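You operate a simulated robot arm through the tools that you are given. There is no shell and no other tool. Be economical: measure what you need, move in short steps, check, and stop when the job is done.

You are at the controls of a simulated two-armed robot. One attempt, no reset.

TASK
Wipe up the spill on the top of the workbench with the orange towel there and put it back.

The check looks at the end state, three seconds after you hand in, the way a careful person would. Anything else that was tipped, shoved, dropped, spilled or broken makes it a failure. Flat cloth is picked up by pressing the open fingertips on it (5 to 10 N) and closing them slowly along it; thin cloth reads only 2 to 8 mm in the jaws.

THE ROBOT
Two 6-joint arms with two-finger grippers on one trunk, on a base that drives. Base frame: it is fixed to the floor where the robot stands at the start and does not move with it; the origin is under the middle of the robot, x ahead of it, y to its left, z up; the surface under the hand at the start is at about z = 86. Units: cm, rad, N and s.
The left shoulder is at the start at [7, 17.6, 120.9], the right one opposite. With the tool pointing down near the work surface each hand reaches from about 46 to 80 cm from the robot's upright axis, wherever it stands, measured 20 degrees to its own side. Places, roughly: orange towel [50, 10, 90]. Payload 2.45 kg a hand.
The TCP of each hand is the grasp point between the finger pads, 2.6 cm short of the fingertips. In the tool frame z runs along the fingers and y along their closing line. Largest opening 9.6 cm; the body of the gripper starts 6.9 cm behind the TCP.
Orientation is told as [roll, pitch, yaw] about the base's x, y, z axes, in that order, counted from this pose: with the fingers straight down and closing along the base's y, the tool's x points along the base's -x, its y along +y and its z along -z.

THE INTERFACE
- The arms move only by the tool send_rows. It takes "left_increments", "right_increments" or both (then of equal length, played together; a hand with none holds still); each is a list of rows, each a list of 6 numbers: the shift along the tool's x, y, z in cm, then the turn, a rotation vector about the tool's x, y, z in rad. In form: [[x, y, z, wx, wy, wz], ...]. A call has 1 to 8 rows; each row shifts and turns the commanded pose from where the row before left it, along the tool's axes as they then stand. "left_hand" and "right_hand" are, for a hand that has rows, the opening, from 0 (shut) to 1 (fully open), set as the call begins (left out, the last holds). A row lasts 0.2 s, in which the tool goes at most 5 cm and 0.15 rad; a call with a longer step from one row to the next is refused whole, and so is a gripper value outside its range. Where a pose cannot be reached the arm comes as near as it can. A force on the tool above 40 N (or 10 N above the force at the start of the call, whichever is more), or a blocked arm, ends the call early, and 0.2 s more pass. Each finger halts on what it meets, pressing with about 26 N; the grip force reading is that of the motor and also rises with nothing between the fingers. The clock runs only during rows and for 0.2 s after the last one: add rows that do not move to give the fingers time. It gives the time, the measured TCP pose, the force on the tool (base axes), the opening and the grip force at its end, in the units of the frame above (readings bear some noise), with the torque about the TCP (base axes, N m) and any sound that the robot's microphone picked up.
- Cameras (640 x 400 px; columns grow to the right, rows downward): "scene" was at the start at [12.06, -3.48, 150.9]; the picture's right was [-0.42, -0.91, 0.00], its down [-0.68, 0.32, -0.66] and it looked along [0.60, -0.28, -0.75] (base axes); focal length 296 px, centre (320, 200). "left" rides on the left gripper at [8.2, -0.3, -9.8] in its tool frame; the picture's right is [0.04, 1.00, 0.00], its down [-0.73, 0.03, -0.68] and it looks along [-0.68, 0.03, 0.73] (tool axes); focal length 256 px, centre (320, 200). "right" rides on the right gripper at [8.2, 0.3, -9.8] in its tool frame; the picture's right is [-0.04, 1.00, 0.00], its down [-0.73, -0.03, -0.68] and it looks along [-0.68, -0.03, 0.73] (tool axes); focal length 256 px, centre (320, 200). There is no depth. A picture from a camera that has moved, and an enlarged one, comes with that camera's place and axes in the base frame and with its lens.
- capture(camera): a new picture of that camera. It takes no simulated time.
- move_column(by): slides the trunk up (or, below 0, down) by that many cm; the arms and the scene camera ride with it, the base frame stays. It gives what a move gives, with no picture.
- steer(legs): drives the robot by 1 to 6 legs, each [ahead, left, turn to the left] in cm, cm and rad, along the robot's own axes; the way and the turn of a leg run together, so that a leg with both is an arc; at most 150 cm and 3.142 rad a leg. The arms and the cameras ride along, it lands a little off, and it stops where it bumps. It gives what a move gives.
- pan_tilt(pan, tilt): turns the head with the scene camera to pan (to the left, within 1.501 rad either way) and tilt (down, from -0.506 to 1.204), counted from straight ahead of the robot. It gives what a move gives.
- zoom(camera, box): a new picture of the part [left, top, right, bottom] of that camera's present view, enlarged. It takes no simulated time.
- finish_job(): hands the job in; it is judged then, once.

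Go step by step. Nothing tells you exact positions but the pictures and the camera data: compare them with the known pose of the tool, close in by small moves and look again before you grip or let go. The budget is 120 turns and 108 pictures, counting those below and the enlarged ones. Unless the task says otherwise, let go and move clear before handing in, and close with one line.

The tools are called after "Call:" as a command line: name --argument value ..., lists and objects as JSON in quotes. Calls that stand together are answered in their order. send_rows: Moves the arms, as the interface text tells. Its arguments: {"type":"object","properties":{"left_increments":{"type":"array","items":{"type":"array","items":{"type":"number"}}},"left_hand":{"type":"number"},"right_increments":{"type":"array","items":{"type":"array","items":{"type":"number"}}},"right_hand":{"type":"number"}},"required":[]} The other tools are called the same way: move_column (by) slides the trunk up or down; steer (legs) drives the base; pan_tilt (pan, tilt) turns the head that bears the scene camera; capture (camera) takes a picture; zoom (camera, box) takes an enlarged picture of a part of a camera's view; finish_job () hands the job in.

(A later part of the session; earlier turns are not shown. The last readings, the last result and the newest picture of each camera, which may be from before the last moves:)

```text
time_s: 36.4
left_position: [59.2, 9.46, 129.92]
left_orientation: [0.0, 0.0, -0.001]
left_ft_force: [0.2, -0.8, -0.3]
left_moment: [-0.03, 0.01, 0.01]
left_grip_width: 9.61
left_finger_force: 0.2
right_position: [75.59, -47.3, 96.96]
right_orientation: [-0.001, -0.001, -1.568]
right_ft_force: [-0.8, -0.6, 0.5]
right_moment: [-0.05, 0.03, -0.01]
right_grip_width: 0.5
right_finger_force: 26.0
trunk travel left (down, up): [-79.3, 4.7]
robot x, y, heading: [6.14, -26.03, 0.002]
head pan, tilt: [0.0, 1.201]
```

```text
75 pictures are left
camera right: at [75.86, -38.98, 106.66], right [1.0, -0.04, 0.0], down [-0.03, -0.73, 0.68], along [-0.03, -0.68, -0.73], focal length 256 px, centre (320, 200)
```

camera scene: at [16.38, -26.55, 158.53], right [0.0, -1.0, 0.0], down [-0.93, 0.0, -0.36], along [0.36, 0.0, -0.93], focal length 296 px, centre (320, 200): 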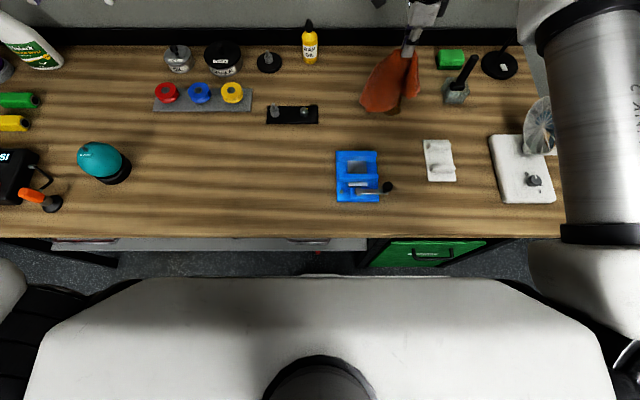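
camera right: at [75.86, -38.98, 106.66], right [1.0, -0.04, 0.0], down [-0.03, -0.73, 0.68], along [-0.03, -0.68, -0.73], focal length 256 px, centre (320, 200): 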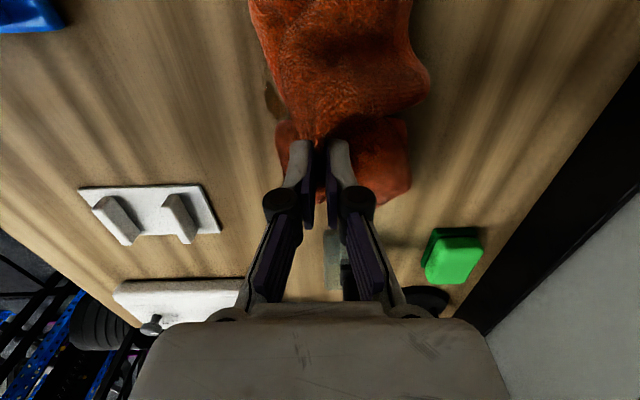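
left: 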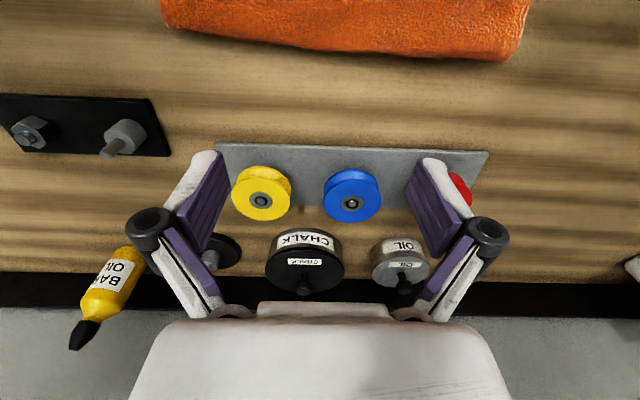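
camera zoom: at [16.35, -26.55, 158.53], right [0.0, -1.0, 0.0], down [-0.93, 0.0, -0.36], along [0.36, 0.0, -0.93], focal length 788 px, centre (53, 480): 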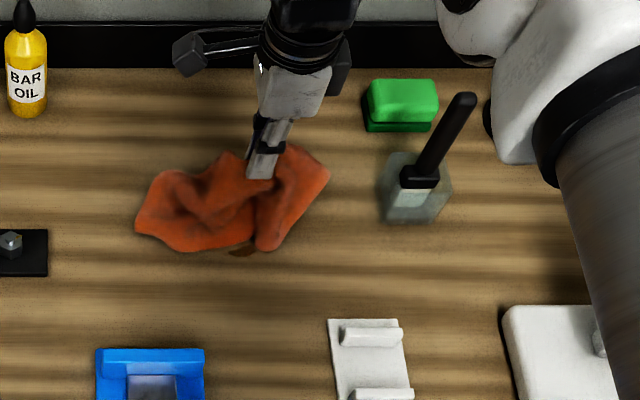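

The towel now covers most of the spill, with the front tip showing at x≈72. Lowering further to press.

Call:
send_rows --right_increments '[[0, 0, 1.5, 0, 0, 0], [0, 0, 1.5, 0, 0, 0], [0, 0, 1.2, 0, 0, 0], [0, 0, 1, 0, 0, 0], [0, 0, 0, 0, 0, 0]]'

Call:
zoom --camera "scene" --box '[300, 20, 540, 170]'

Call:
capture --camera "right"

```text
time_s: 37.5
left_position: [59.32, 9.48, 129.79]
left_orientation: [-0.002, -0.001, -0.001]
left_ft_force: [0.2, 1.1, 1.2]
left_moment: [-0.01, 0.03, 0.01]
left_grip_width: 9.6
left_finger_force: 0.0
right_position: [75.51, -47.24, 91.68]
right_orientation: [0.001, 0.0, -1.57]
right_ft_force: [0.5, -0.4, 4.4]
right_moment: [0.0, 0.01, -0.01]
right_grip_width: 0.51
right_finger_force: 26.1
trunk travel left (down, up): [-79.3, 4.7]
robot x, y, heading: [5.47, -26.28, -0.003]
head pan, tilt: [0.0, 1.201]
```

```text
2.67 times, centred on (420, 95) of scene
camera zoom: at [16.27, -26.53, 158.54], right [0.0, -1.0, 0.0], down [-0.93, 0.0, -0.36], along [0.36, 0.0, -0.93], focal length 788 px, centre (53, 480)
```

zoom: 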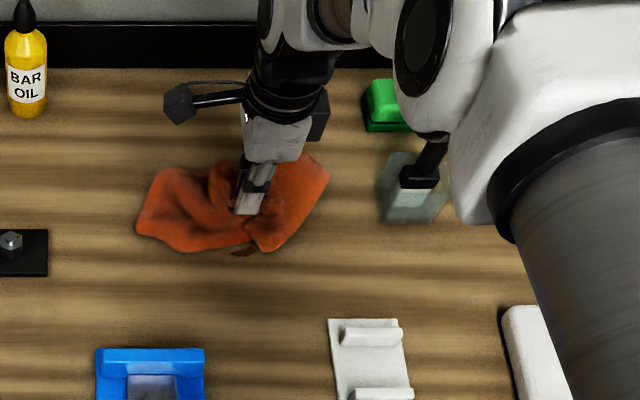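

```text
73 pictures are left
camera right: at [75.8, -38.9, 101.38], right [1.0, -0.04, 0.0], down [-0.03, -0.73, 0.68], along [-0.03, -0.68, -0.73], focal length 256 px, centre (320, 200)
```

right: 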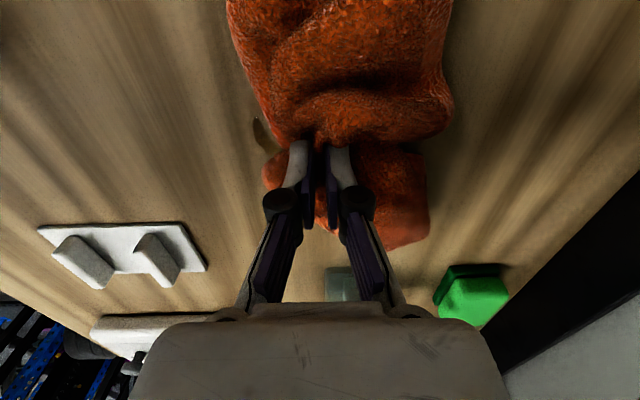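

The right arm's wrist now hides the brush jar in the scene view, so I need to check clearance there. I'll turn the left hand to look toward -y from the side.

Call:
send_rows --left_increments '[[0, 0, 1, 0, 0, 0.143], [0, 0, 1, 0, 0, 0.143], [0, 0, 1, 0, 0, 0.143], [0, 0, 1, 0, 0, 0.143], [0, 0, 1, 0, 0, 0.143], [0, 0, 1, 0, 0, 0.143], [0, 0, 1, 0, 0, 0.143], [0, 0, 1, 0, 0, 0.143]]'

Call:
send_rows --left_increments '[[0, 0, 1, 0, 0, 0.143], [0, 0, 1, 0, 0, 0.143], [0, 0, 1, 0, 0, 0.141], [0, 0, 0, 0, -0.14, 0], [0, 0, 0, 0, -0.14, 0], [0, 0, 0, 0, -0.14, 0]]'

Call:
capture --camera "left"

```text
time_s: 39.4
left_position: [59.21, 9.31, 121.77]
left_orientation: [0.0, 0.0, -1.144]
left_ft_force: [-0.7, 0.9, -0.2]
left_moment: [0.0, -0.01, -0.03]
left_grip_width: 9.61
left_finger_force: 0.0
right_position: [75.48, -47.18, 91.68]
right_orientation: [-0.001, 0.001, -1.569]
right_ft_force: [0.4, -0.7, 4.3]
right_moment: [-0.02, 0.02, 0.02]
right_grip_width: 0.53
right_finger_force: 26.4
trunk travel left (down, up): [-79.3, 4.7]
robot x, y, heading: [5.45, -26.56, 0.003]
head pan, tilt: [0.0, 1.201]
```

```text
time_s: 40.8
left_position: [59.16, 9.44, 118.83]
left_orientation: [0.002, -0.425, -1.571]
left_ft_force: [0.7, 0.7, 0.8]
left_moment: [0.03, 0.04, -0.01]
left_grip_width: 9.59
left_finger_force: 0.0
right_position: [75.56, -47.07, 91.67]
right_orientation: [-0.001, -0.002, -1.57]
right_ft_force: [-0.1, 0.4, 3.4]
right_moment: [-0.01, -0.02, 0.01]
right_grip_width: 0.49
right_finger_force: 26.0
trunk travel left (down, up): [-79.3, 4.7]
robot x, y, heading: [5.79, -26.78, 0.001]
head pan, tilt: [0.0, 1.201]
```

```text
72 pictures are left
camera left: at [58.77, 20.82, 124.48], right [1.0, 0.04, -0.02], down [0.03, -0.39, 0.92], along [0.03, -0.92, -0.39], focal length 256 px, centre (320, 200)
```

left: 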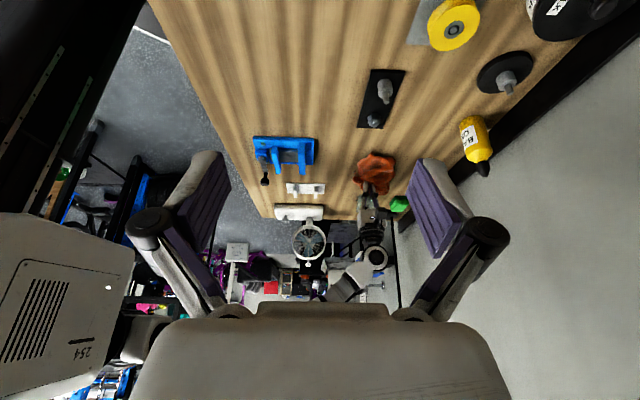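

Call:
zoom --camera "left" --box '[280, 130, 440, 310]'

```text
2.22 times, centred on (360, 220) of left
camera zoom: at [58.77, 20.82, 124.48], right [1.0, 0.04, -0.02], down [0.03, -0.39, 0.92], along [0.03, -0.92, -0.39], focal length 569 px, centre (231, 156)
```

zoom: 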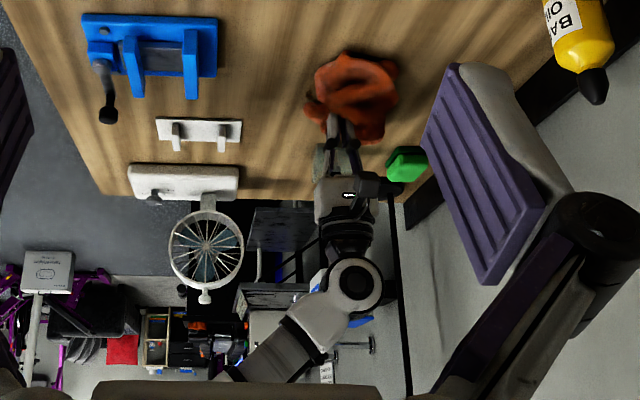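

The wrist joint's underside is near z≈106, clear of the brush top at about 99, so small strokes are safe. Pressing down and taking a first look at the force.

Call:
send_rows --right_increments '[[0, 0, 0.5, 0, 0, 0], [0, 0, 0.5, 0, 0, 0], [0, 0, 0.4, 0, 0, 0], [0, 0, 0, 0, 0, 0]]'

```text
time_s: 41.8
left_position: [59.02, 9.47, 118.91]
left_orientation: [0.002, -0.422, -1.569]
left_ft_force: [-0.6, 0.5, 0.2]
left_moment: [0.01, 0.03, 0.0]
left_grip_width: 9.6
left_finger_force: 0.1
right_position: [75.52, -47.19, 90.55]
right_orientation: [0.005, -0.002, -1.568]
right_ft_force: [-0.3, -0.9, 23.7]
right_moment: [-0.05, 0.0, -0.01]
right_grip_width: 0.49
right_finger_force: 26.2
trunk travel left (down, up): [-79.3, 4.7]
robot x, y, heading: [6.13, -26.21, 0.001]
head pan, tilt: [0.0, 1.201]
```

Ease to about 12–15 N and stroke along x from 71 to 79.5.

Call:
send_rows --right_increments '[[0, -1, -0.35, 0, 0, 0], [0, -1.2, 0, 0, 0, 0], [0, -1.2, 0, 0, 0, 0], [0, -1.2, 0, 0, 0, 0], [0, 1.5, 0, 0, 0, 0], [0, 1.5, 0, 0, 0, 0], [0, 1.5, 0, 0, 0, 0], [0, 1.5, 0, 0, 0, 0]]'

Call:
zoom --camera "scene" --box '[300, 20, 540, 170]'

Call:
capture --camera "right"

```text
time_s: 43.5
left_position: [59.31, 9.46, 118.92]
left_orientation: [-0.001, -0.419, -1.57]
left_ft_force: [0.1, 0.5, 0.4]
left_moment: [-0.02, 0.0, 0.0]
left_grip_width: 9.59
left_finger_force: 0.0
right_position: [76.89, -47.16, 90.71]
right_orientation: [-0.001, 0.0, -1.569]
right_ft_force: [-0.6, -0.5, 0.7]
right_moment: [0.0, 0.06, -0.01]
right_grip_width: 0.49
right_finger_force: 26.2
trunk travel left (down, up): [-79.3, 4.7]
robot x, y, heading: [5.38, -26.39, -0.001]
head pan, tilt: [0.0, 1.201]
```

```text
2.67 times, centred on (420, 95) of scene
camera zoom: at [16.41, -26.56, 158.53], right [0.0, -1.0, 0.0], down [-0.93, 0.0, -0.36], along [0.36, 0.0, -0.93], focal length 788 px, centre (53, 480)
```

zoom: 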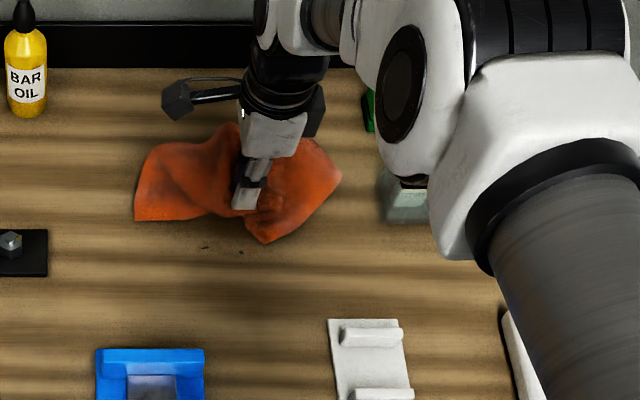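

```text
69 pictures are left
camera right: at [77.21, -38.9, 100.5], right [1.0, -0.04, 0.0], down [-0.03, -0.73, 0.68], along [-0.03, -0.68, -0.73], focal length 256 px, centre (320, 200)
```

right: 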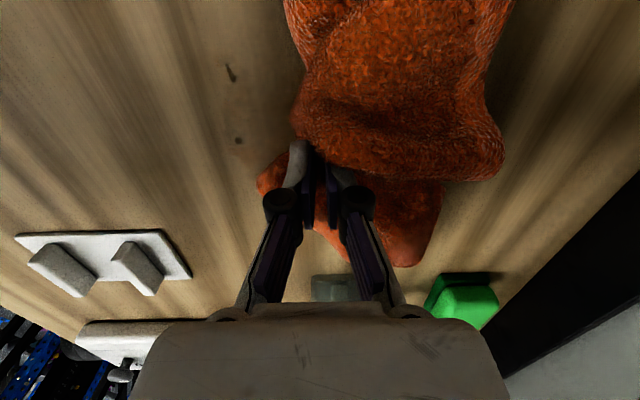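

It works: only two small specks remain, at about [72.3, -43.5] and [71.7, -47.5]. The press has gone light, so I'll go lower and stroke back over that area.

Call:
send_rows --right_increments '[[0, 0, 0.5, 0, 0, 0], [0, 0, 0.4, 0, 0, 0], [0, -1, 0, 0, 0, 0], [0, -1, 0, 0, 0, 0]]'

```text
time_s: 44.5
left_position: [59.22, 9.39, 118.85]
left_orientation: [0.002, -0.422, -1.57]
left_ft_force: [-0.1, 0.2, -1.0]
left_moment: [0.03, 0.0, 0.01]
left_grip_width: 9.62
left_finger_force: 0.0
right_position: [75.1, -47.27, 89.91]
right_orientation: [0.001, 0.001, -1.57]
right_ft_force: [0.6, 0.3, 3.8]
right_moment: [-0.04, -0.02, 0.01]
right_grip_width: 0.5
right_finger_force: 26.2
trunk travel left (down, up): [-79.3, 4.7]
robot x, y, heading: [5.92, -26.56, -0.001]
head pan, tilt: [0.0, 1.201]
```

Call:
send_rows --right_increments '[[0, -1.2, 0.4, 0, 0, 0], [0, -1.3, 0.2, 0, 0, 0], [0, -1.3, 0, 0, 0, 0], [1.3, -0.7, 0, 0, 0, 0], [1.3, 0, 0, 0, 0, 0], [1.3, 0.5, 0, 0, 0, 0], [0, 1.3, 0, 0, 0, 0], [0, 1.3, 0, 0, 0, 0]]'

Call:
zoom --camera "scene" --box '[300, 20, 540, 170]'

Call:
capture --camera "right"

```text
time_s: 46.4
left_position: [58.93, 9.54, 119.07]
left_orientation: [0.002, -0.422, -1.571]
left_ft_force: [-0.6, 0.5, -0.7]
left_moment: [0.02, 0.03, 0.02]
left_grip_width: 9.59
left_finger_force: 0.1
right_position: [73.39, -43.21, 89.23]
right_orientation: [0.002, -0.001, -1.568]
right_ft_force: [-3.8, 1.6, 13.1]
right_moment: [0.02, 0.11, 0.0]
right_grip_width: 0.48
right_finger_force: 26.1
trunk travel left (down, up): [-79.3, 4.7]
robot x, y, heading: [6.09, -26.31, 0.006]
head pan, tilt: [0.0, 1.201]
```

```text
2.67 times, centred on (420, 95) of scene
camera zoom: at [16.08, -26.48, 158.55], right [0.0, -1.0, 0.0], down [-0.93, 0.0, -0.36], along [0.36, 0.0, -0.93], focal length 788 px, centre (53, 480)
```

zoom: 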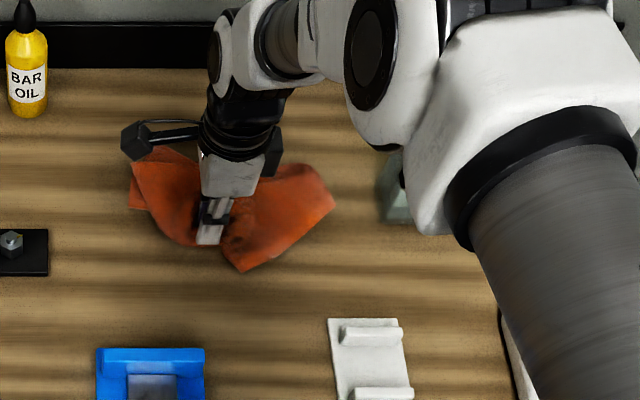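

```text
67 pictures are left
camera right: at [73.6, -34.96, 99.05], right [1.0, -0.04, 0.0], down [-0.03, -0.73, 0.68], along [-0.03, -0.68, -0.73], focal length 256 px, centre (320, 200)
```

right: 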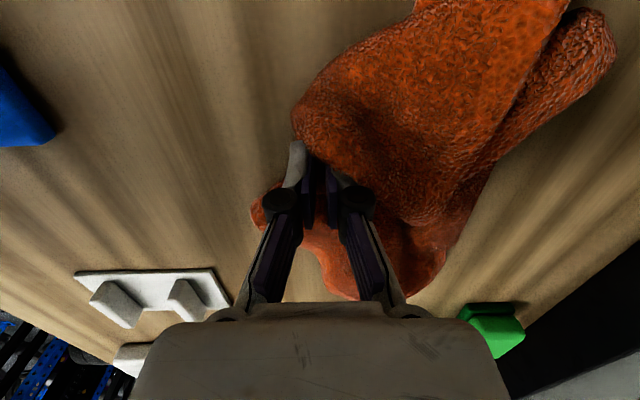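

Visible front area is clean now. A few more strokes over the rest of the patch.

Call:
send_rows --right_increments '[[0, 1.3, 0, 0, 0, 0], [0, 1.3, 0, 0, 0, 0], [0, 1.3, 0, 0, 0, 0], [-1.3, 0.6, 0, 0, 0, 0], [-1.4, 0, 0, 0, 0, 0], [-1.3, -0.6, 0, 0, 0, 0], [0, -1.3, 0, 0, 0, 0], [0, -1.3, 0, 0, 0, 0]]'

Call:
send_rows --right_increments '[[0, -1.3, 0, 0, 0, 0], [0, -1.3, 0, 0, 0, 0], [0, -1.3, 0, 0, 0, 0], [-1, 0, 0, 0, 0, 0], [-1, 1.3, 0, 0, 0, 0], [0, 1.3, 0, 0, 0, 0], [0, 1.3, 0, 0, 0, 0], [0, 1.3, 0, 0, 0, 0]]'

Call:
zoom --camera "scene" --box '[300, 20, 540, 170]'

```text
time_s: 48.1
left_position: [59.09, 9.35, 118.87]
left_orientation: [0.001, -0.422, -1.571]
left_ft_force: [0.1, -0.3, 0.2]
left_moment: [-0.02, -0.02, -0.03]
left_grip_width: 9.6
left_finger_force: 0.1
right_position: [74.85, -47.34, 89.42]
right_orientation: [0.003, 0.001, -1.57]
right_ft_force: [3.7, -0.8, 10.8]
right_moment: [-0.07, -0.09, -0.01]
right_grip_width: 0.5
right_finger_force: 26.5
trunk travel left (down, up): [-79.3, 4.7]
robot x, y, heading: [5.84, -26.77, 0.0]
head pan, tilt: [0.0, 1.201]
```

```text
time_s: 50.0
left_position: [59.16, 9.38, 119.03]
left_orientation: [0.002, -0.42, -1.571]
left_ft_force: [1.2, 0.2, -0.1]
left_moment: [0.01, 0.0, 0.02]
left_grip_width: 9.62
left_finger_force: 0.1
right_position: [76.09, -49.49, 89.35]
right_orientation: [0.004, 0.0, -1.571]
right_ft_force: [-3.1, 0.3, 9.3]
right_moment: [0.04, 0.03, 0.0]
right_grip_width: 0.49
right_finger_force: 25.6
trunk travel left (down, up): [-79.3, 4.7]
robot x, y, heading: [5.89, -26.8, -0.001]
head pan, tilt: [0.0, 1.201]
```

```text
2.67 times, centred on (420, 95) of scene
camera zoom: at [16.19, -26.54, 158.54], right [0.0, -1.0, 0.0], down [-0.93, 0.0, -0.36], along [0.36, 0.0, -0.93], focal length 788 px, centre (53, 480)
```

zoom: 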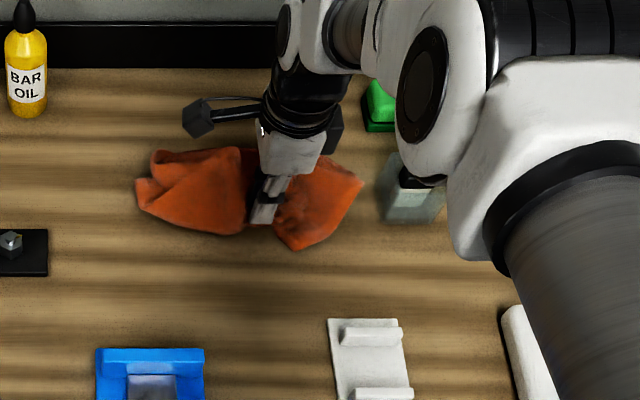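

Now I'll lift the towel straight up to inspect the bench beneath.

Call:
send_rows --right_increments '[[1, 0, -2, 0, 0, 0], [1, 0, -4, 0, 0, 0], [0, 0, -4.5, 0, 0, 0], [0, 0, -4.5, 0, 0, 0], [0, 0, -4.5, 0, 0, 0], [0, 0, -4.5, 0, 0, 0], [0, 0, -4.5, 0, 0, 0], [0, 0, -4.5, 0, 0, 0]]'

Call:
zoom --camera "scene" --box '[300, 20, 540, 170]'

```text
time_s: 51.8
left_position: [59.07, 9.44, 119.02]
left_orientation: [0.002, -0.421, -1.572]
left_ft_force: [-0.8, 0.1, 0.5]
left_moment: [0.0, -0.05, 0.03]
left_grip_width: 9.6
left_finger_force: 0.1
right_position: [76.24, -47.3, 122.33]
right_orientation: [-0.001, 0.002, -1.568]
right_ft_force: [0.0, -0.1, -0.2]
right_moment: [0.01, -0.02, 0.03]
right_grip_width: 0.46
right_finger_force: 25.8
trunk travel left (down, up): [-79.3, 4.7]
robot x, y, heading: [5.87, -25.98, -0.002]
head pan, tilt: [0.0, 1.201]
```

```text
2.67 times, centred on (420, 95) of scene
camera zoom: at [16.23, -26.49, 158.54], right [0.0, -1.0, 0.0], down [-0.93, 0.0, -0.36], along [0.36, 0.0, -0.93], focal length 788 px, centre (53, 480)
```

zoom: 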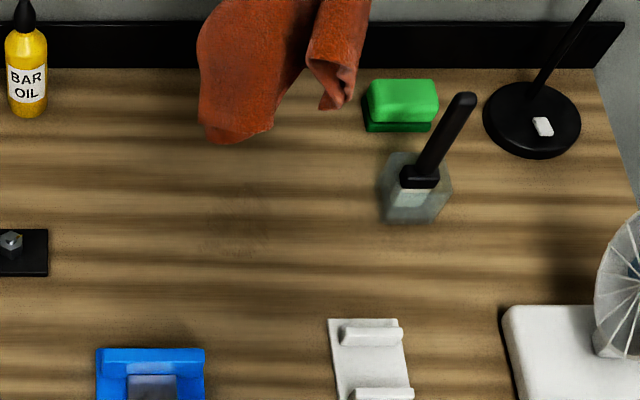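

Nearly clean; there may be a faint smear. Zooming in.

Call:
zoom --camera "scene" --box '[350, 60, 430, 130]'

```text
5.71 times, centred on (390, 95) of scene
camera zoom: at [16.23, -26.49, 158.54], right [0.0, -1.0, 0.0], down [-0.93, 0.0, -0.36], along [0.36, 0.0, -0.93], focal length 1689 px, centre (-80, 800)
```

zoom: 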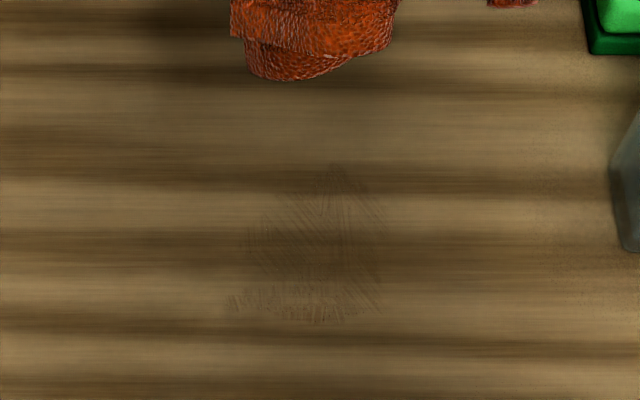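

A faint residue film remains over x 71–80, y -51– -43. I'll go down again and wipe it more thoroughly.

Call:
send_rows --right_increments '[[0, 0, 4, 0, 0, 0], [0, 0, 4.5, 0, 0, 0], [0, 0, 4.5, 0, 0, 0], [0, 0, 4.5, 0, 0, 0], [0, 0, 4.5, 0, 0, 0], [0, 0, 3.5, 0, 0, 0], [0, 0, 2.5, 0, 0, 0], [0, 0, 2, 0, 0, 0]]'

Call:
send_rows --right_increments '[[0, 0, 0.7, 0, 0, 0], [0, 0, 0.5, 0, 0, 0], [0, 0, 0.4, 0, 0, 0], [0, 0, 0, 0, 0, 0]]'

Call:
zoom --camera "scene" --box '[300, 20, 540, 170]'

```text
time_s: 53.5
left_position: [59.32, 9.31, 118.87]
left_orientation: [-0.001, -0.419, -1.569]
left_ft_force: [0.0, -1.0, -0.1]
left_moment: [-0.02, 0.01, -0.01]
left_grip_width: 9.57
left_finger_force: 0.0
right_position: [76.09, -47.4, 92.01]
right_orientation: [0.0, 0.0, -1.568]
right_ft_force: [0.5, -0.9, 0.6]
right_moment: [-0.02, 0.03, 0.03]
right_grip_width: 0.49
right_finger_force: 26.3
trunk travel left (down, up): [-79.3, 4.7]
robot x, y, heading: [5.95, -26.22, 0.003]
head pan, tilt: [0.0, 1.201]
```

```text
time_s: 54.5
left_position: [59.11, 9.44, 118.97]
left_orientation: [0.002, -0.42, -1.57]
left_ft_force: [-0.1, 0.6, -0.5]
left_moment: [0.0, -0.01, -0.03]
left_grip_width: 9.59
left_finger_force: 0.1
right_position: [76.08, -47.34, 90.53]
right_orientation: [0.004, 0.001, -1.569]
right_ft_force: [-0.2, -0.5, 12.1]
right_moment: [-0.03, 0.1, 0.04]
right_grip_width: 0.47
right_finger_force: 26.1
trunk travel left (down, up): [-79.3, 4.7]
robot x, y, heading: [5.84, -26.52, 0.005]
head pan, tilt: [0.0, 1.201]
```

```text
2.67 times, centred on (420, 95) of scene
camera zoom: at [16.16, -26.49, 158.56], right [0.0, -1.0, 0.0], down [-0.93, 0.0, -0.36], along [0.36, 0.0, -0.93], focal length 788 px, centre (53, 480)
```

zoom: 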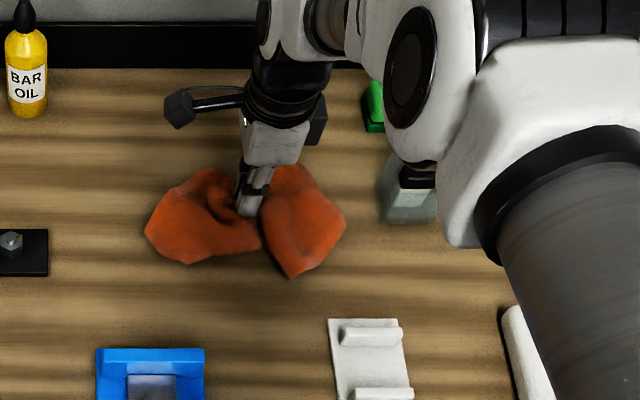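

Pressing at 12 N. Now strokes along y and x across the residue.

Call:
send_rows --right_increments '[[0, 1.5, 0.1, 0, 0, 0], [0, 1.5, 0.1, 0, 0, 0], [-1, -1.5, 0.1, 0, 0, 0], [-1, -1.5, 0.1, 0, 0, 0], [0, -1.5, 0.1, 0, 0, 0], [0, -1.5, 0.1, 0, 0, 0], [0, -1.5, 0.1, 0, 0, 0], [1.5, 0, 0.1, 0, 0, 0]]'

Call:
send_rows --right_increments '[[1.2, 1.2, 0.1, 0, 0, 0], [0, 1.5, 0.1, 0, 0, 0], [0, 1.5, 0, 0, 0, 0], [0, 1.5, 0, 0, 0, 0], [1.2, 1, 0, 0, 0, 0], [1.2, -1.2, 0, 0, 0, 0], [0, -1.5, 0, 0, 0, 0], [0, -1.5, 0, 0, 0, 0]]'

Call:
zoom --camera "scene" --box '[300, 20, 540, 170]'

```text
time_s: 56.4
left_position: [59.05, 9.22, 118.99]
left_orientation: [0.003, -0.42, -1.572]
left_ft_force: [0.5, -0.1, 0.3]
left_moment: [0.01, -0.01, 0.03]
left_grip_width: 9.62
left_finger_force: 0.1
right_position: [71.14, -48.11, 90.0]
right_orientation: [0.002, 0.001, -1.572]
right_ft_force: [0.3, -7.9, 17.5]
right_moment: [-0.33, 0.12, 0.07]
right_grip_width: 0.51
right_finger_force: 25.7
right hand out of reach, approached as far as the arm can: row 2
trunk travel left (down, up): [-79.3, 4.7]
robot x, y, heading: [5.81, -26.46, 0.006]
head pan, tilt: [0.0, 1.201]
```

```text
time_s: 58.1
left_position: [59.09, 9.43, 118.92]
left_orientation: [0.004, -0.422, -1.569]
left_ft_force: [0.3, 0.1, -0.4]
left_moment: [0.03, 0.0, -0.03]
left_grip_width: 9.59
left_finger_force: 0.1
right_position: [73.82, -44.15, 90.01]
right_orientation: [0.003, -0.002, -1.568]
right_ft_force: [9.4, 3.3, 23.5]
right_moment: [-0.01, -0.13, 0.02]
right_grip_width: 0.48
right_finger_force: 25.8
trunk travel left (down, up): [-79.3, 4.7]
robot x, y, heading: [5.74, -26.58, 0.005]
head pan, tilt: [0.0, 1.201]
```

```text
2.67 times, centred on (420, 95) of scene
camera zoom: at [16.12, -26.41, 158.55], right [0.0, -1.0, 0.0], down [-0.93, 0.0, -0.36], along [0.36, 0.0, -0.93], focal length 788 px, centre (53, 480)
```

zoom: 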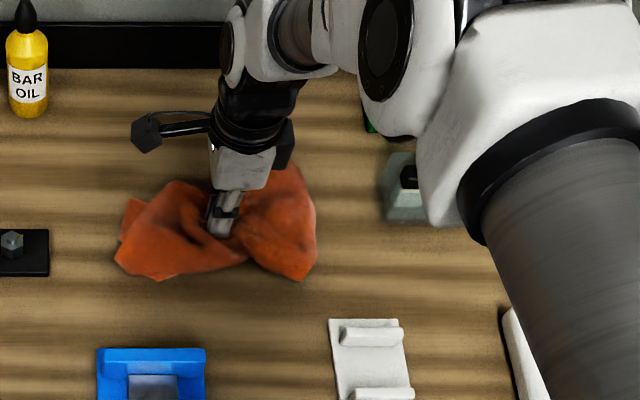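

The force is good (15–20 N). One more sweep across the back half, then inspect.

Call:
send_rows --right_increments '[[-1.5, 1.2, 0, 0, 0, 0], [-1.5, 1.2, 0, 0, 0, 0], [-1.5, 1, 0, 0, 0, 0], [-1.5, 0.8, 0, 0, 0, 0], [1.5, 0.5, 0, 0, 0, 0], [1.5, 0.2, 0, 0, 0, 0], [1.5, 0, 0, 0, 0, 0], [1, -1, 0, 0, 0, 0]]'

Call:
send_rows --right_increments '[[-1.5, -1, 0, 0, 0, 0], [-1.5, -0.5, 0, 0, 0, 0], [-1.5, -0.5, 0, 0, 0, 0], [-1.5, -1, 0, 0, 0, 0], [1.5, -1, 0, 0, 0, 0], [1.5, -0.5, 0, 0, 0, 0], [1.5, 1.5, 0, 0, 0, 0], [0, 1.5, 0, 0, 0, 0]]'

Call:
send_rows --right_increments '[[0, 0, -2, 0, 0, 0], [0, 0, -4, 0, 0, 0], [0, 0, -4.5, 0, 0, 0], [0, 0, -4.5, 0, 0, 0], [0, 0, -4.5, 0, 0, 0], [0, 0, -4.5, 0, 0, 0], [0, 0, -4.5, 0, 0, 0], [0, 0, -4.5, 0, 0, 0]]'

Call:
zoom --camera "scene" --box '[350, 60, 430, 130]'

Call:
zoom --camera "scene" --box '[300, 20, 540, 170]'

```text
time_s: 60.0
left_position: [58.94, 9.31, 119.05]
left_orientation: [0.004, -0.421, -1.574]
left_ft_force: [0.3, 0.2, -0.5]
left_moment: [-0.03, 0.04, 0.01]
left_grip_width: 9.59
left_finger_force: 0.0
right_position: [78.05, -45.09, 89.97]
right_orientation: [0.006, 0.001, -1.57]
right_ft_force: [6.3, -12.4, 33.5]
right_moment: [-0.45, 0.02, 0.08]
right_grip_width: 0.47
right_finger_force: 26.3
right hand out of reach, approached as far as the arm can: row 8
trunk travel left (down, up): [-79.3, 4.7]
robot x, y, heading: [5.42, -26.36, -0.001]
head pan, tilt: [0.0, 1.201]
```

```text
time_s: 60.4
left_position: [58.86, 9.73, 118.92]
left_orientation: [0.003, -0.422, -1.571]
left_ft_force: [0.1, 0.0, -1.2]
left_moment: [-0.02, 0.04, -0.03]
left_grip_width: 9.6
left_finger_force: 0.1
right_position: [78.22, -45.13, 89.85]
right_orientation: [0.012, 0.007, -1.563]
right_ft_force: [-11.4, 4.5, 29.7]
right_moment: [-0.02, 0.55, -0.11]
right_grip_width: 0.5
right_finger_force: 25.8
right hand out of reach, approached as far as the arm can: row 1, 2
trunk travel left (down, up): [-79.3, 4.7]
robot x, y, heading: [5.98, -26.28, 0.003]
head pan, tilt: [0.0, 1.201]
stopped in row 2 (right hand): the force on the tool passed its limit at 47 N (the readings are from after the stop); the commanded pose is now the measured one
```

```text
time_s: 62.2
left_position: [58.93, 9.59, 119.09]
left_orientation: [0.004, -0.421, -1.57]
left_ft_force: [-0.6, 0.9, 1.1]
left_moment: [-0.03, -0.04, 0.02]
left_grip_width: 9.6
left_finger_force: 0.0
right_position: [80.46, -45.67, 121.72]
right_orientation: [0.004, 0.005, -1.564]
right_ft_force: [-1.3, 0.1, 0.4]
right_moment: [0.0, -0.04, 0.02]
right_grip_width: 0.48
right_finger_force: 25.4
right hand out of reach, approached as far as the arm can: row 1, 2, 3, 4, 5, 6, 8
trunk travel left (down, up): [-79.3, 4.7]
robot x, y, heading: [5.85, -26.27, 0.002]
head pan, tilt: [0.0, 1.201]
```

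```text
5.71 times, centred on (390, 95) of scene
camera zoom: at [16.08, -26.42, 158.54], right [0.0, -1.0, 0.0], down [-0.93, 0.0, -0.36], along [0.36, 0.0, -0.93], focal length 1689 px, centre (-80, 800)
```

zoom: 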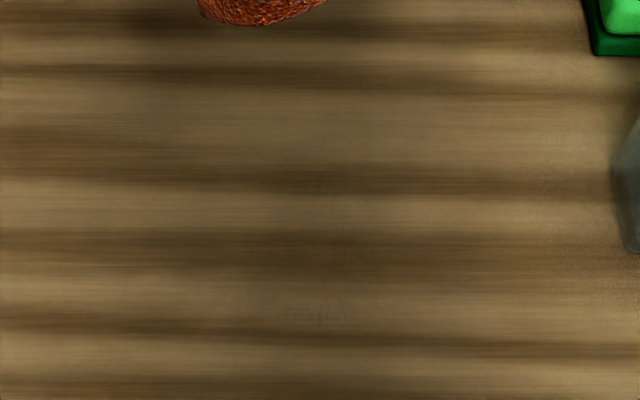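

```text
2.67 times, centred on (420, 95) of scene
camera zoom: at [16.08, -26.42, 158.54], right [0.0, -1.0, 0.0], down [-0.93, 0.0, -0.36], along [0.36, 0.0, -0.93], focal length 788 px, centre (53, 480)
```

zoom: 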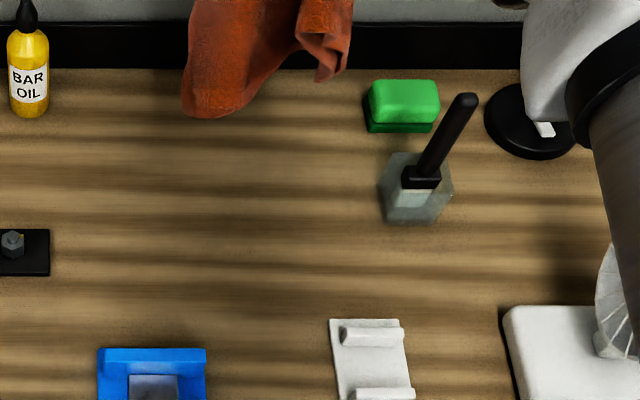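

Almost gone, just a trace at about x 71.5 and 76.5, y -47. One more pass to be thorough.

Call:
send_rows --right_increments '[[0, -2.5, 4, 0, 0, 0], [-0.7, -2.5, 4, 0, 0, 0], [-0.7, 0, 4.5, 0, 0, 0], [0, 0, 4.5, 0, 0, 0], [0, 0, 4.5, 0, 0, 0], [0, 0, 4, 0, 0, 0], [0, 0, 2.5, 0, 0, 0], [0, 0, 2, 0, 0, 0]]'

Call:
send_rows --right_increments '[[0, 0, 0.5, 0, 0, 0], [0, 0, 0.5, 0, 0, 0], [0, 0, 0.3, 0, 0, 0], [0, 0, 0, 0, 0, 0]]'

```text
time_s: 64.0
left_position: [59.16, 9.64, 118.92]
left_orientation: [0.002, -0.422, -1.57]
left_ft_force: [0.3, 0.0, -0.9]
left_moment: [-0.02, 0.0, -0.03]
left_grip_width: 9.62
left_finger_force: 0.1
right_position: [76.07, -46.82, 91.62]
right_orientation: [0.006, 0.007, -1.563]
right_ft_force: [0.2, -0.5, 3.6]
right_moment: [-0.04, 0.03, 0.03]
right_grip_width: 0.5
right_finger_force: 25.3
trunk travel left (down, up): [-79.3, 4.7]
robot x, y, heading: [5.41, -26.66, 0.003]
head pan, tilt: [0.0, 1.201]
```

```text
time_s: 65.0
left_position: [58.98, 9.63, 119.04]
left_orientation: [0.005, -0.421, -1.569]
left_ft_force: [0.4, -0.3, 0.1]
left_moment: [0.0, 0.0, 0.06]
left_grip_width: 9.61
left_finger_force: 0.0
right_position: [76.05, -46.57, 90.43]
right_orientation: [0.012, 0.008, -1.565]
right_ft_force: [1.6, -2.7, 20.6]
right_moment: [-0.09, 0.04, 0.02]
right_grip_width: 0.48
right_finger_force: 26.2
trunk travel left (down, up): [-79.3, 4.7]
robot x, y, heading: [5.57, -26.18, 0.001]
head pan, tilt: [0.0, 1.201]
```

Call:
send_rows --right_increments '[[-0.8, -1.5, 0, 0, 0, 0], [0, -1.5, 0.1, 0, 0, 0], [0, -1.5, 0.1, 0, 0, 0], [0, -1.3, 0.1, 0, 0, 0], [1.2, 0.5, 0, 0, 0, 0], [0.8, 1.5, 0, 0, 0, 0], [0, 1.5, 0, 0, 0, 0], [-1, 1.5, 0, 0, 0, 0]]'

Call:
send_rows --right_increments '[[-1.2, 0, 0.1, 0, 0, 0], [-1, -1.5, 0, 0, 0, 0], [0, -1.5, 0.1, 0, 0, 0], [0.5, -1.5, 0, 0, 0, 0], [1.3, 0, 0, 0, 0, 0], [1.3, 1, 0, 0, 0, 0], [0, 1.5, 0, 0, 0, 0], [0, 1, 0, 0, 0, 0]]'

Call:
send_rows --right_increments '[[0, 0, -2, 0, 0, 0], [0, 0, -4, 0, 0, 0], [0, 0, -4.5, 0, 0, 0], [0, 0, -4.5, 0, 0, 0], [0, 0, -4.5, 0, 0, 0], [0, 0, -4.5, 0, 0, 0], [0, 0, -4.5, 0, 0, 0], [0, 0, -4.5, 0, 0, 0]]'

Call:
zoom --camera "scene" --box '[350, 60, 430, 130]'

```text
time_s: 66.0
left_position: [58.8, 9.66, 118.96]
left_orientation: [0.004, -0.42, -1.57]
left_ft_force: [0.5, -1.0, 0.2]
left_moment: [0.01, -0.02, -0.01]
left_grip_width: 9.61
left_finger_force: 0.1
right_position: [70.66, -47.4, 90.46]
right_orientation: [0.019, 0.004, -1.564]
right_ft_force: [0.3, 4.0, 23.7]
right_moment: [0.08, 0.1, -0.04]
right_grip_width: 0.47
right_finger_force: 25.8
trunk travel left (down, up): [-79.3, 4.7]
robot x, y, heading: [5.88, -26.26, 0.004]
head pan, tilt: [0.0, 1.201]
stopped in row 5 (right hand): the force on the tool passed its limit at 40 N (the readings are from after the stop); the commanded pose is now the measured one
```

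```text
time_s: 66.9
left_position: [58.86, 9.6, 118.89]
left_orientation: [0.003, -0.422, -1.569]
left_ft_force: [-0.3, 0.6, 0.2]
left_moment: [0.0, -0.02, -0.03]
left_grip_width: 9.6
left_finger_force: 0.0
right_position: [67.68, -49.62, 90.37]
right_orientation: [0.026, 0.004, -1.565]
right_ft_force: [-1.8, 0.4, 24.0]
right_moment: [-0.03, 0.14, 0.0]
right_grip_width: 0.47
right_finger_force: 25.4
trunk travel left (down, up): [-79.3, 4.7]
robot x, y, heading: [5.81, -26.27, 0.006]
head pan, tilt: [0.0, 1.201]
stopped in row 4 (right hand): the force on the tool passed its limit at 42 N (the readings are from after the stop); the commanded pose is now the measured one
```

```text
time_s: 68.7
left_position: [59.22, 9.58, 118.96]
left_orientation: [0.002, -0.421, -1.569]
left_ft_force: [0.9, 0.2, 0.3]
left_moment: [0.0, -0.04, 0.01]
left_grip_width: 9.62
left_finger_force: 0.0
right_position: [66.98, -49.89, 123.36]
right_orientation: [0.02, 0.006, -1.563]
right_ft_force: [-0.6, 0.7, -0.5]
right_moment: [0.0, 0.0, 0.01]
right_grip_width: 0.48
right_finger_force: 26.0
trunk travel left (down, up): [-79.3, 4.7]
robot x, y, heading: [6.28, -26.53, -0.0]
head pan, tilt: [0.0, 1.201]
```

```text
5.71 times, centred on (390, 95) of scene
camera zoom: at [16.22, -26.46, 158.54], right [0.0, -1.0, 0.0], down [-0.93, 0.0, -0.36], along [0.36, 0.0, -0.93], focal length 1689 px, centre (-80, 800)
```

zoom: 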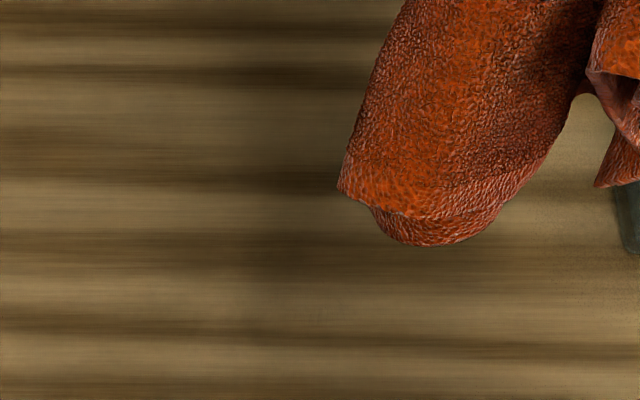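

The visible bench is clean. I'll draw the hand back to see the rest before driving away, and check the vise and bracket too.

Call:
send_rows --right_increments '[[0, -1.5, -1, -0.02, 0, 0], [0, -2, -0.5, 0, 0, 0], [0, -2, 0, 0, 0, 0], [0, -2, 0, 0, 0, 0], [0, 0, 0, 0, 0, 0]]'

Call:
capture --camera "scene"

Call:
capture --camera "left"

```text
time_s: 69.9
left_position: [59.28, 9.58, 118.79]
left_orientation: [0.0, -0.421, -1.567]
left_ft_force: [-0.4, -1.1, -0.7]
left_moment: [-0.02, -0.04, 0.04]
left_grip_width: 9.59
left_finger_force: 0.0
right_position: [59.39, -50.06, 124.21]
right_orientation: [0.039, 0.006, -1.563]
right_ft_force: [-0.1, 1.0, 0.4]
right_moment: [-0.03, 0.05, 0.0]
right_grip_width: 0.49
right_finger_force: 26.6
trunk travel left (down, up): [-79.3, 4.7]
robot x, y, heading: [5.9, -26.39, 0.006]
head pan, tilt: [0.0, 1.201]
```

```text
58 pictures are left
camera scene: at [16.4, -26.52, 158.53], right [0.0, -1.0, 0.0], down [-0.93, 0.0, -0.36], along [0.36, 0.0, -0.93], focal length 296 px, centre (320, 200)
```

scene: 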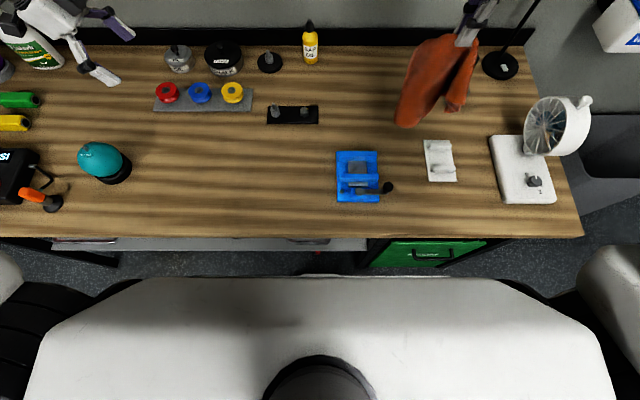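

```text
57 pictures are left
camera left: at [58.76, 20.81, 124.53], right [1.0, 0.04, -0.02], down [0.03, -0.39, 0.92], along [0.03, -0.92, -0.39], focal length 256 px, centre (320, 200)
```

left: 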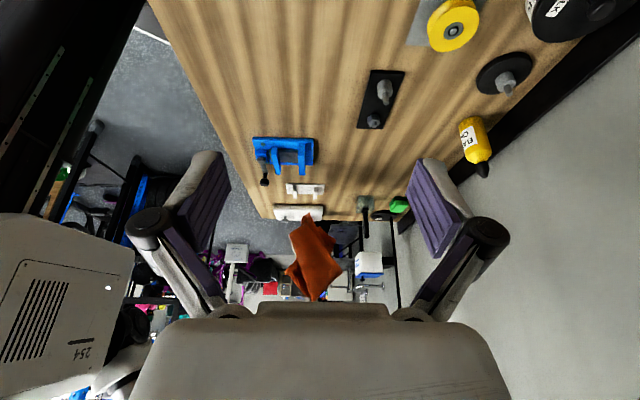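

Call:
zoom --camera "scene" --box '[350, 60, 430, 130]'

Call:
zoom --camera "left" --box '[330, 110, 430, 200]'

```text
5.71 times, centred on (390, 95) of scene
camera zoom: at [16.4, -26.52, 158.53], right [0.0, -1.0, 0.0], down [-0.93, 0.0, -0.36], along [0.36, 0.0, -0.93], focal length 1689 px, centre (-80, 800)
```

zoom: 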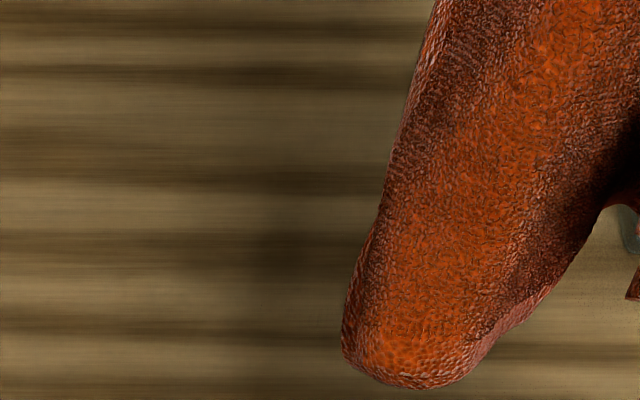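

```text
4.44 times, centred on (380, 155) of left
camera zoom: at [58.76, 20.81, 124.53], right [1.0, 0.04, -0.02], down [0.03, -0.39, 0.92], along [0.03, -0.92, -0.39], focal length 1138 px, centre (53, 400)
```

zoom: 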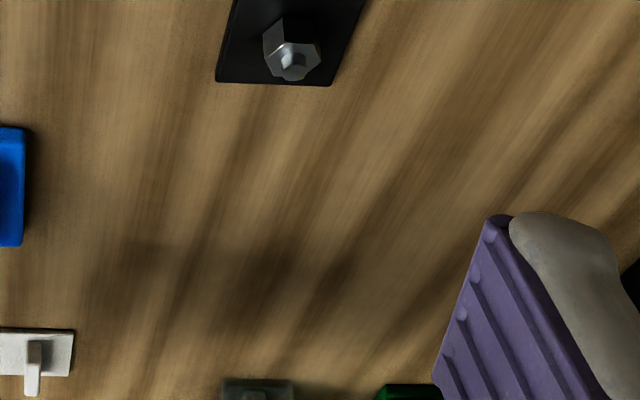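

The spill is gone and everything around stands untouched. Now raise a little for clearance and drive back to the towel's place.

Call:
move_column --by 4

Call:
steer --legs '[[-5.9, 0, 0], [0, 44, 0]]'

Call:
capture --camera "scene"

```text
time_s: 70.7
left_position: [59.29, 9.48, 122.83]
left_orientation: [0.0, -0.42, -1.567]
left_ft_force: [-0.8, -0.2, 0.5]
left_moment: [0.02, 0.03, -0.02]
left_grip_width: 9.6
left_finger_force: 0.0
right_position: [59.57, -50.06, 128.28]
right_orientation: [0.037, 0.007, -1.563]
right_ft_force: [0.5, 0.2, 0.1]
right_moment: [0.02, 0.04, 0.0]
right_grip_width: 0.49
right_finger_force: 26.2
trunk travel left (down, up): [-83.3, 0.7]
robot x, y, heading: [5.73, -26.83, 0.002]
head pan, tilt: [0.0, 1.201]
```

```text
time_s: 74.0
left_position: [52.51, 55.26, 122.96]
left_orientation: [0.0, -0.418, -1.555]
left_ft_force: [-0.2, 0.4, 0.2]
left_moment: [-0.03, 0.0, 0.02]
left_grip_width: 9.61
left_finger_force: 0.0
right_position: [53.55, -4.42, 128.23]
right_orientation: [0.04, 0.01, -1.553]
right_ft_force: [0.0, -0.7, -0.7]
right_moment: [0.03, 0.05, -0.03]
right_grip_width: 0.49
right_finger_force: 26.5
trunk travel left (down, up): [-83.3, 0.7]
robot x, y, heading: [-0.32, 18.39, 0.013]
head pan, tilt: [0.0, 1.201]
```

```text
54 pictures are left
camera scene: at [10.15, 18.58, 162.53], right [0.02, -1.0, 0.0], down [-0.93, -0.01, -0.36], along [0.36, 0.01, -0.93], focal length 296 px, centre (320, 200)
```

scene: 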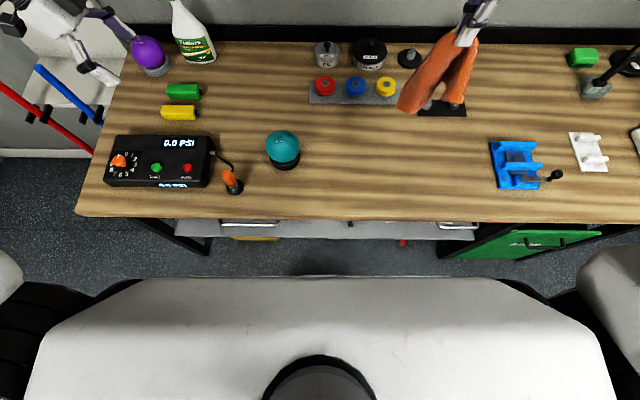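

Back at the towel's spot. I'll tuck the left arm inward and level, then shift a further 9 cm left so the right hand is comfortably placed for laying the towel.

Call:
send_rows --left_increments '[[0, 0, 0, 0, 0.14, 0], [0, 0, 0, 0, 0.14, 0], [0, 0, 0, 0, 0.14, 0], [-3, 0, 0, 0, 0, 0], [-3, 0, 0, 0, 0, 0], [-3, 0, 0, 0, 0, 0], [-3, 0, 0, 0, 0, 0]]'

Call:
steer --legs '[[0, 9, -0.013]]'

```text
time_s: 75.6
left_position: [52.32, 42.94, 122.84]
left_orientation: [0.0, 0.002, -1.555]
left_ft_force: [0.6, -0.7, 0.0]
left_moment: [0.05, -0.01, 0.01]
left_grip_width: 9.62
left_finger_force: 0.0
right_position: [53.47, -4.38, 128.21]
right_orientation: [0.038, 0.009, -1.551]
right_ft_force: [-0.2, -0.6, -0.6]
right_moment: [0.06, 0.02, 0.02]
right_grip_width: 0.49
right_finger_force: 26.4
trunk travel left (down, up): [-83.3, 0.7]
robot x, y, heading: [-0.37, 18.72, 0.018]
head pan, tilt: [0.0, 1.201]
```

```text
time_s: 76.7
left_position: [52.6, 50.99, 122.94]
left_orientation: [-0.001, 0.003, -1.571]
left_ft_force: [-0.1, -1.0, 0.5]
left_moment: [0.06, -0.03, 0.0]
left_grip_width: 9.6
left_finger_force: 0.1
right_position: [53.01, 3.56, 128.22]
right_orientation: [0.039, 0.012, -1.566]
right_ft_force: [-0.5, -0.3, -0.9]
right_moment: [0.05, 0.0, 0.02]
right_grip_width: 0.49
right_finger_force: 25.4
trunk travel left (down, up): [-83.3, 0.7]
robot x, y, heading: [-0.18, 28.09, 0.003]
head pan, tilt: [0.0, 1.201]
```

Call:
send_rows --right_increments '[[1, -1.5, 0, -0.02, 0, 0], [1, -1.5, 0, -0.02, 0, 0], [1, -1.5, 0, 0, 0, 0], [0, -1.5, 0, 0, 0, 0], [0, 0, 0, 0, 0, 0]]'

Call:
move_column --by -14

Call:
capture --camera "scene"

Call:
capture --camera "right"

```text
time_s: 77.9
left_position: [52.81, 51.36, 122.91]
left_orientation: [-0.001, 0.002, -1.571]
left_ft_force: [-0.6, -0.7, 0.8]
left_moment: [0.03, 0.0, 0.0]
left_grip_width: 9.58
left_finger_force: 0.0
right_position: [47.2, 6.91, 127.65]
right_orientation: [0.081, 0.008, -1.566]
right_ft_force: [-0.1, -0.6, -0.3]
right_moment: [0.02, 0.02, -0.01]
right_grip_width: 0.52
right_finger_force: 26.4
trunk travel left (down, up): [-83.3, 0.7]
robot x, y, heading: [-0.68, 28.09, -0.002]
head pan, tilt: [0.0, 1.201]
```

```text
time_s: 79.6
left_position: [52.74, 51.65, 108.76]
left_orientation: [0.0, -0.001, -1.571]
left_ft_force: [-0.1, -0.6, 0.2]
left_moment: [-0.01, -0.01, -0.02]
left_grip_width: 9.61
left_finger_force: 0.1
right_position: [47.2, 7.0, 113.69]
right_orientation: [0.08, 0.006, -1.566]
right_ft_force: [-0.2, -0.1, -0.3]
right_moment: [-0.01, 0.05, 0.01]
right_grip_width: 0.5
right_finger_force: 26.1
trunk travel left (down, up): [-69.3, 14.7]
robot x, y, heading: [-0.26, 28.12, -0.004]
head pan, tilt: [0.0, 1.201]
```

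```text
53 pictures are left
camera scene: at [10.05, 27.71, 148.54], right [0.0, -1.0, 0.0], down [-0.93, 0.0, -0.36], along [0.36, 0.0, -0.93], focal length 296 px, centre (320, 200)
```

scene: 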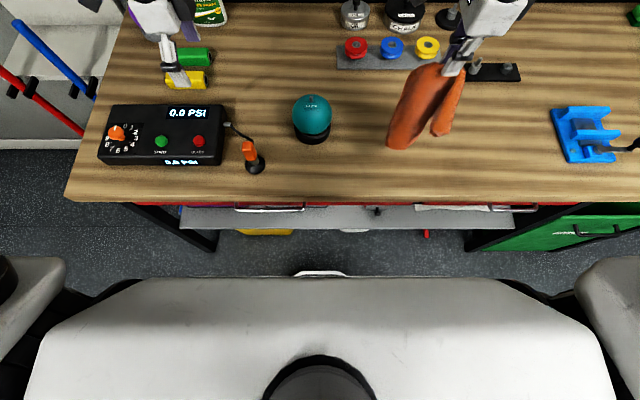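

```text
52 pictures are left
camera right: at [46.64, 15.29, 123.48], right [1.0, -0.04, 0.08], down [-0.08, -0.74, 0.67], along [0.03, -0.67, -0.74], focal length 256 px, centre (320, 200)
```

right: 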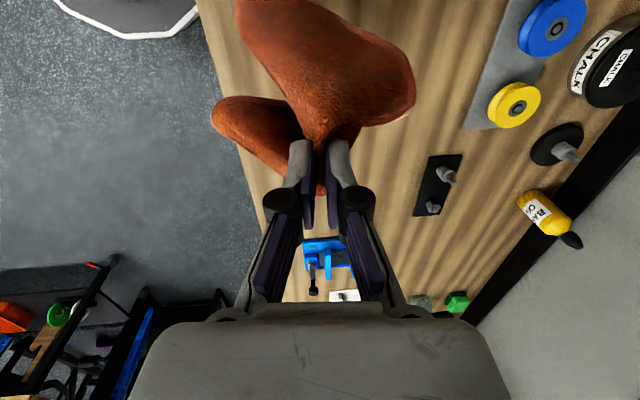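

Tail hangs just over the bench near x≈45. I'll lower until it touches, then move back along an arc so it lays out toward x≈63.5.

Call:
send_rows --right_increments '[[0, -0.6, 1.5, 0.04, 0, 0], [0, -0.6, 1.5, 0.04, 0, 0], [0, 0, 1.5, 0, 0, 0], [0, 0, 1.5, 0, 0, 0], [0, 0.8, 1.2, 0, 0, 0], [0, 1.2, 1, 0, 0, 0], [0, 1.4, 1, 0, 0, 0], [0, 1.4, 1, 0, 0, 0]]'

Call:
capture --camera "scene"

Call:
capture --camera "right"

```text
time_s: 81.4
left_position: [52.64, 51.52, 108.68]
left_orientation: [0.001, 0.0, -1.572]
left_ft_force: [0.3, -0.3, -0.4]
left_moment: [0.02, 0.06, -0.01]
left_grip_width: 9.6
left_finger_force: 0.2
right_position: [51.11, 6.95, 103.54]
right_orientation: [-0.002, 0.006, -1.567]
right_ft_force: [-0.3, 1.2, -0.6]
right_moment: [0.01, 0.0, -0.01]
right_grip_width: 0.49
right_finger_force: 25.5
trunk travel left (down, up): [-69.3, 14.7]
robot x, y, heading: [-0.51, 28.03, -0.001]
head pan, tilt: [0.0, 1.201]
```

```text
51 pictures are left
camera scene: at [10.19, 27.71, 148.53], right [0.0, -1.0, 0.0], down [-0.93, 0.0, -0.36], along [0.36, 0.0, -0.93], focal length 296 px, centre (320, 200)
```

scene: 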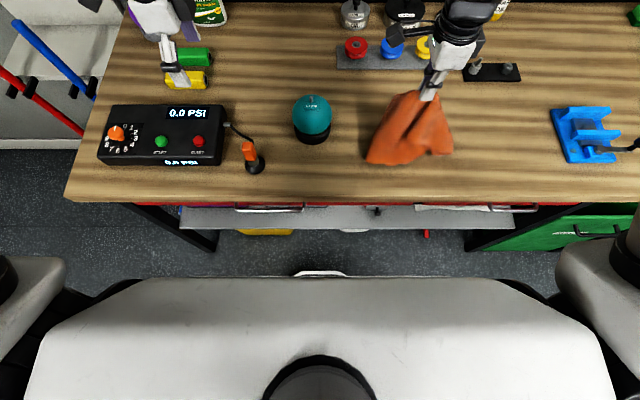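

```text
50 pictures are left
camera right: at [51.35, 15.27, 113.18], right [1.0, -0.04, 0.0], down [-0.03, -0.74, 0.67], along [-0.03, -0.67, -0.74], focal length 256 px, centre (320, 200)
```

right: 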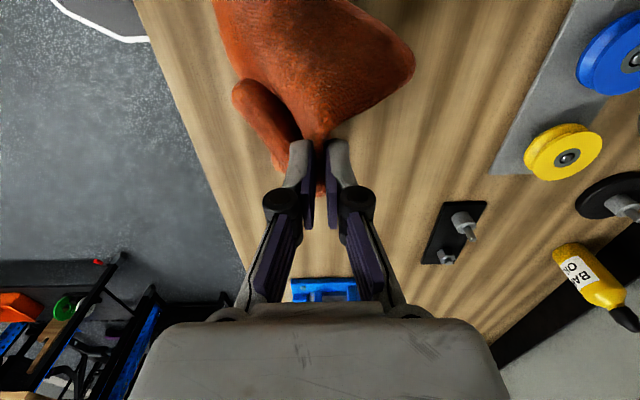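

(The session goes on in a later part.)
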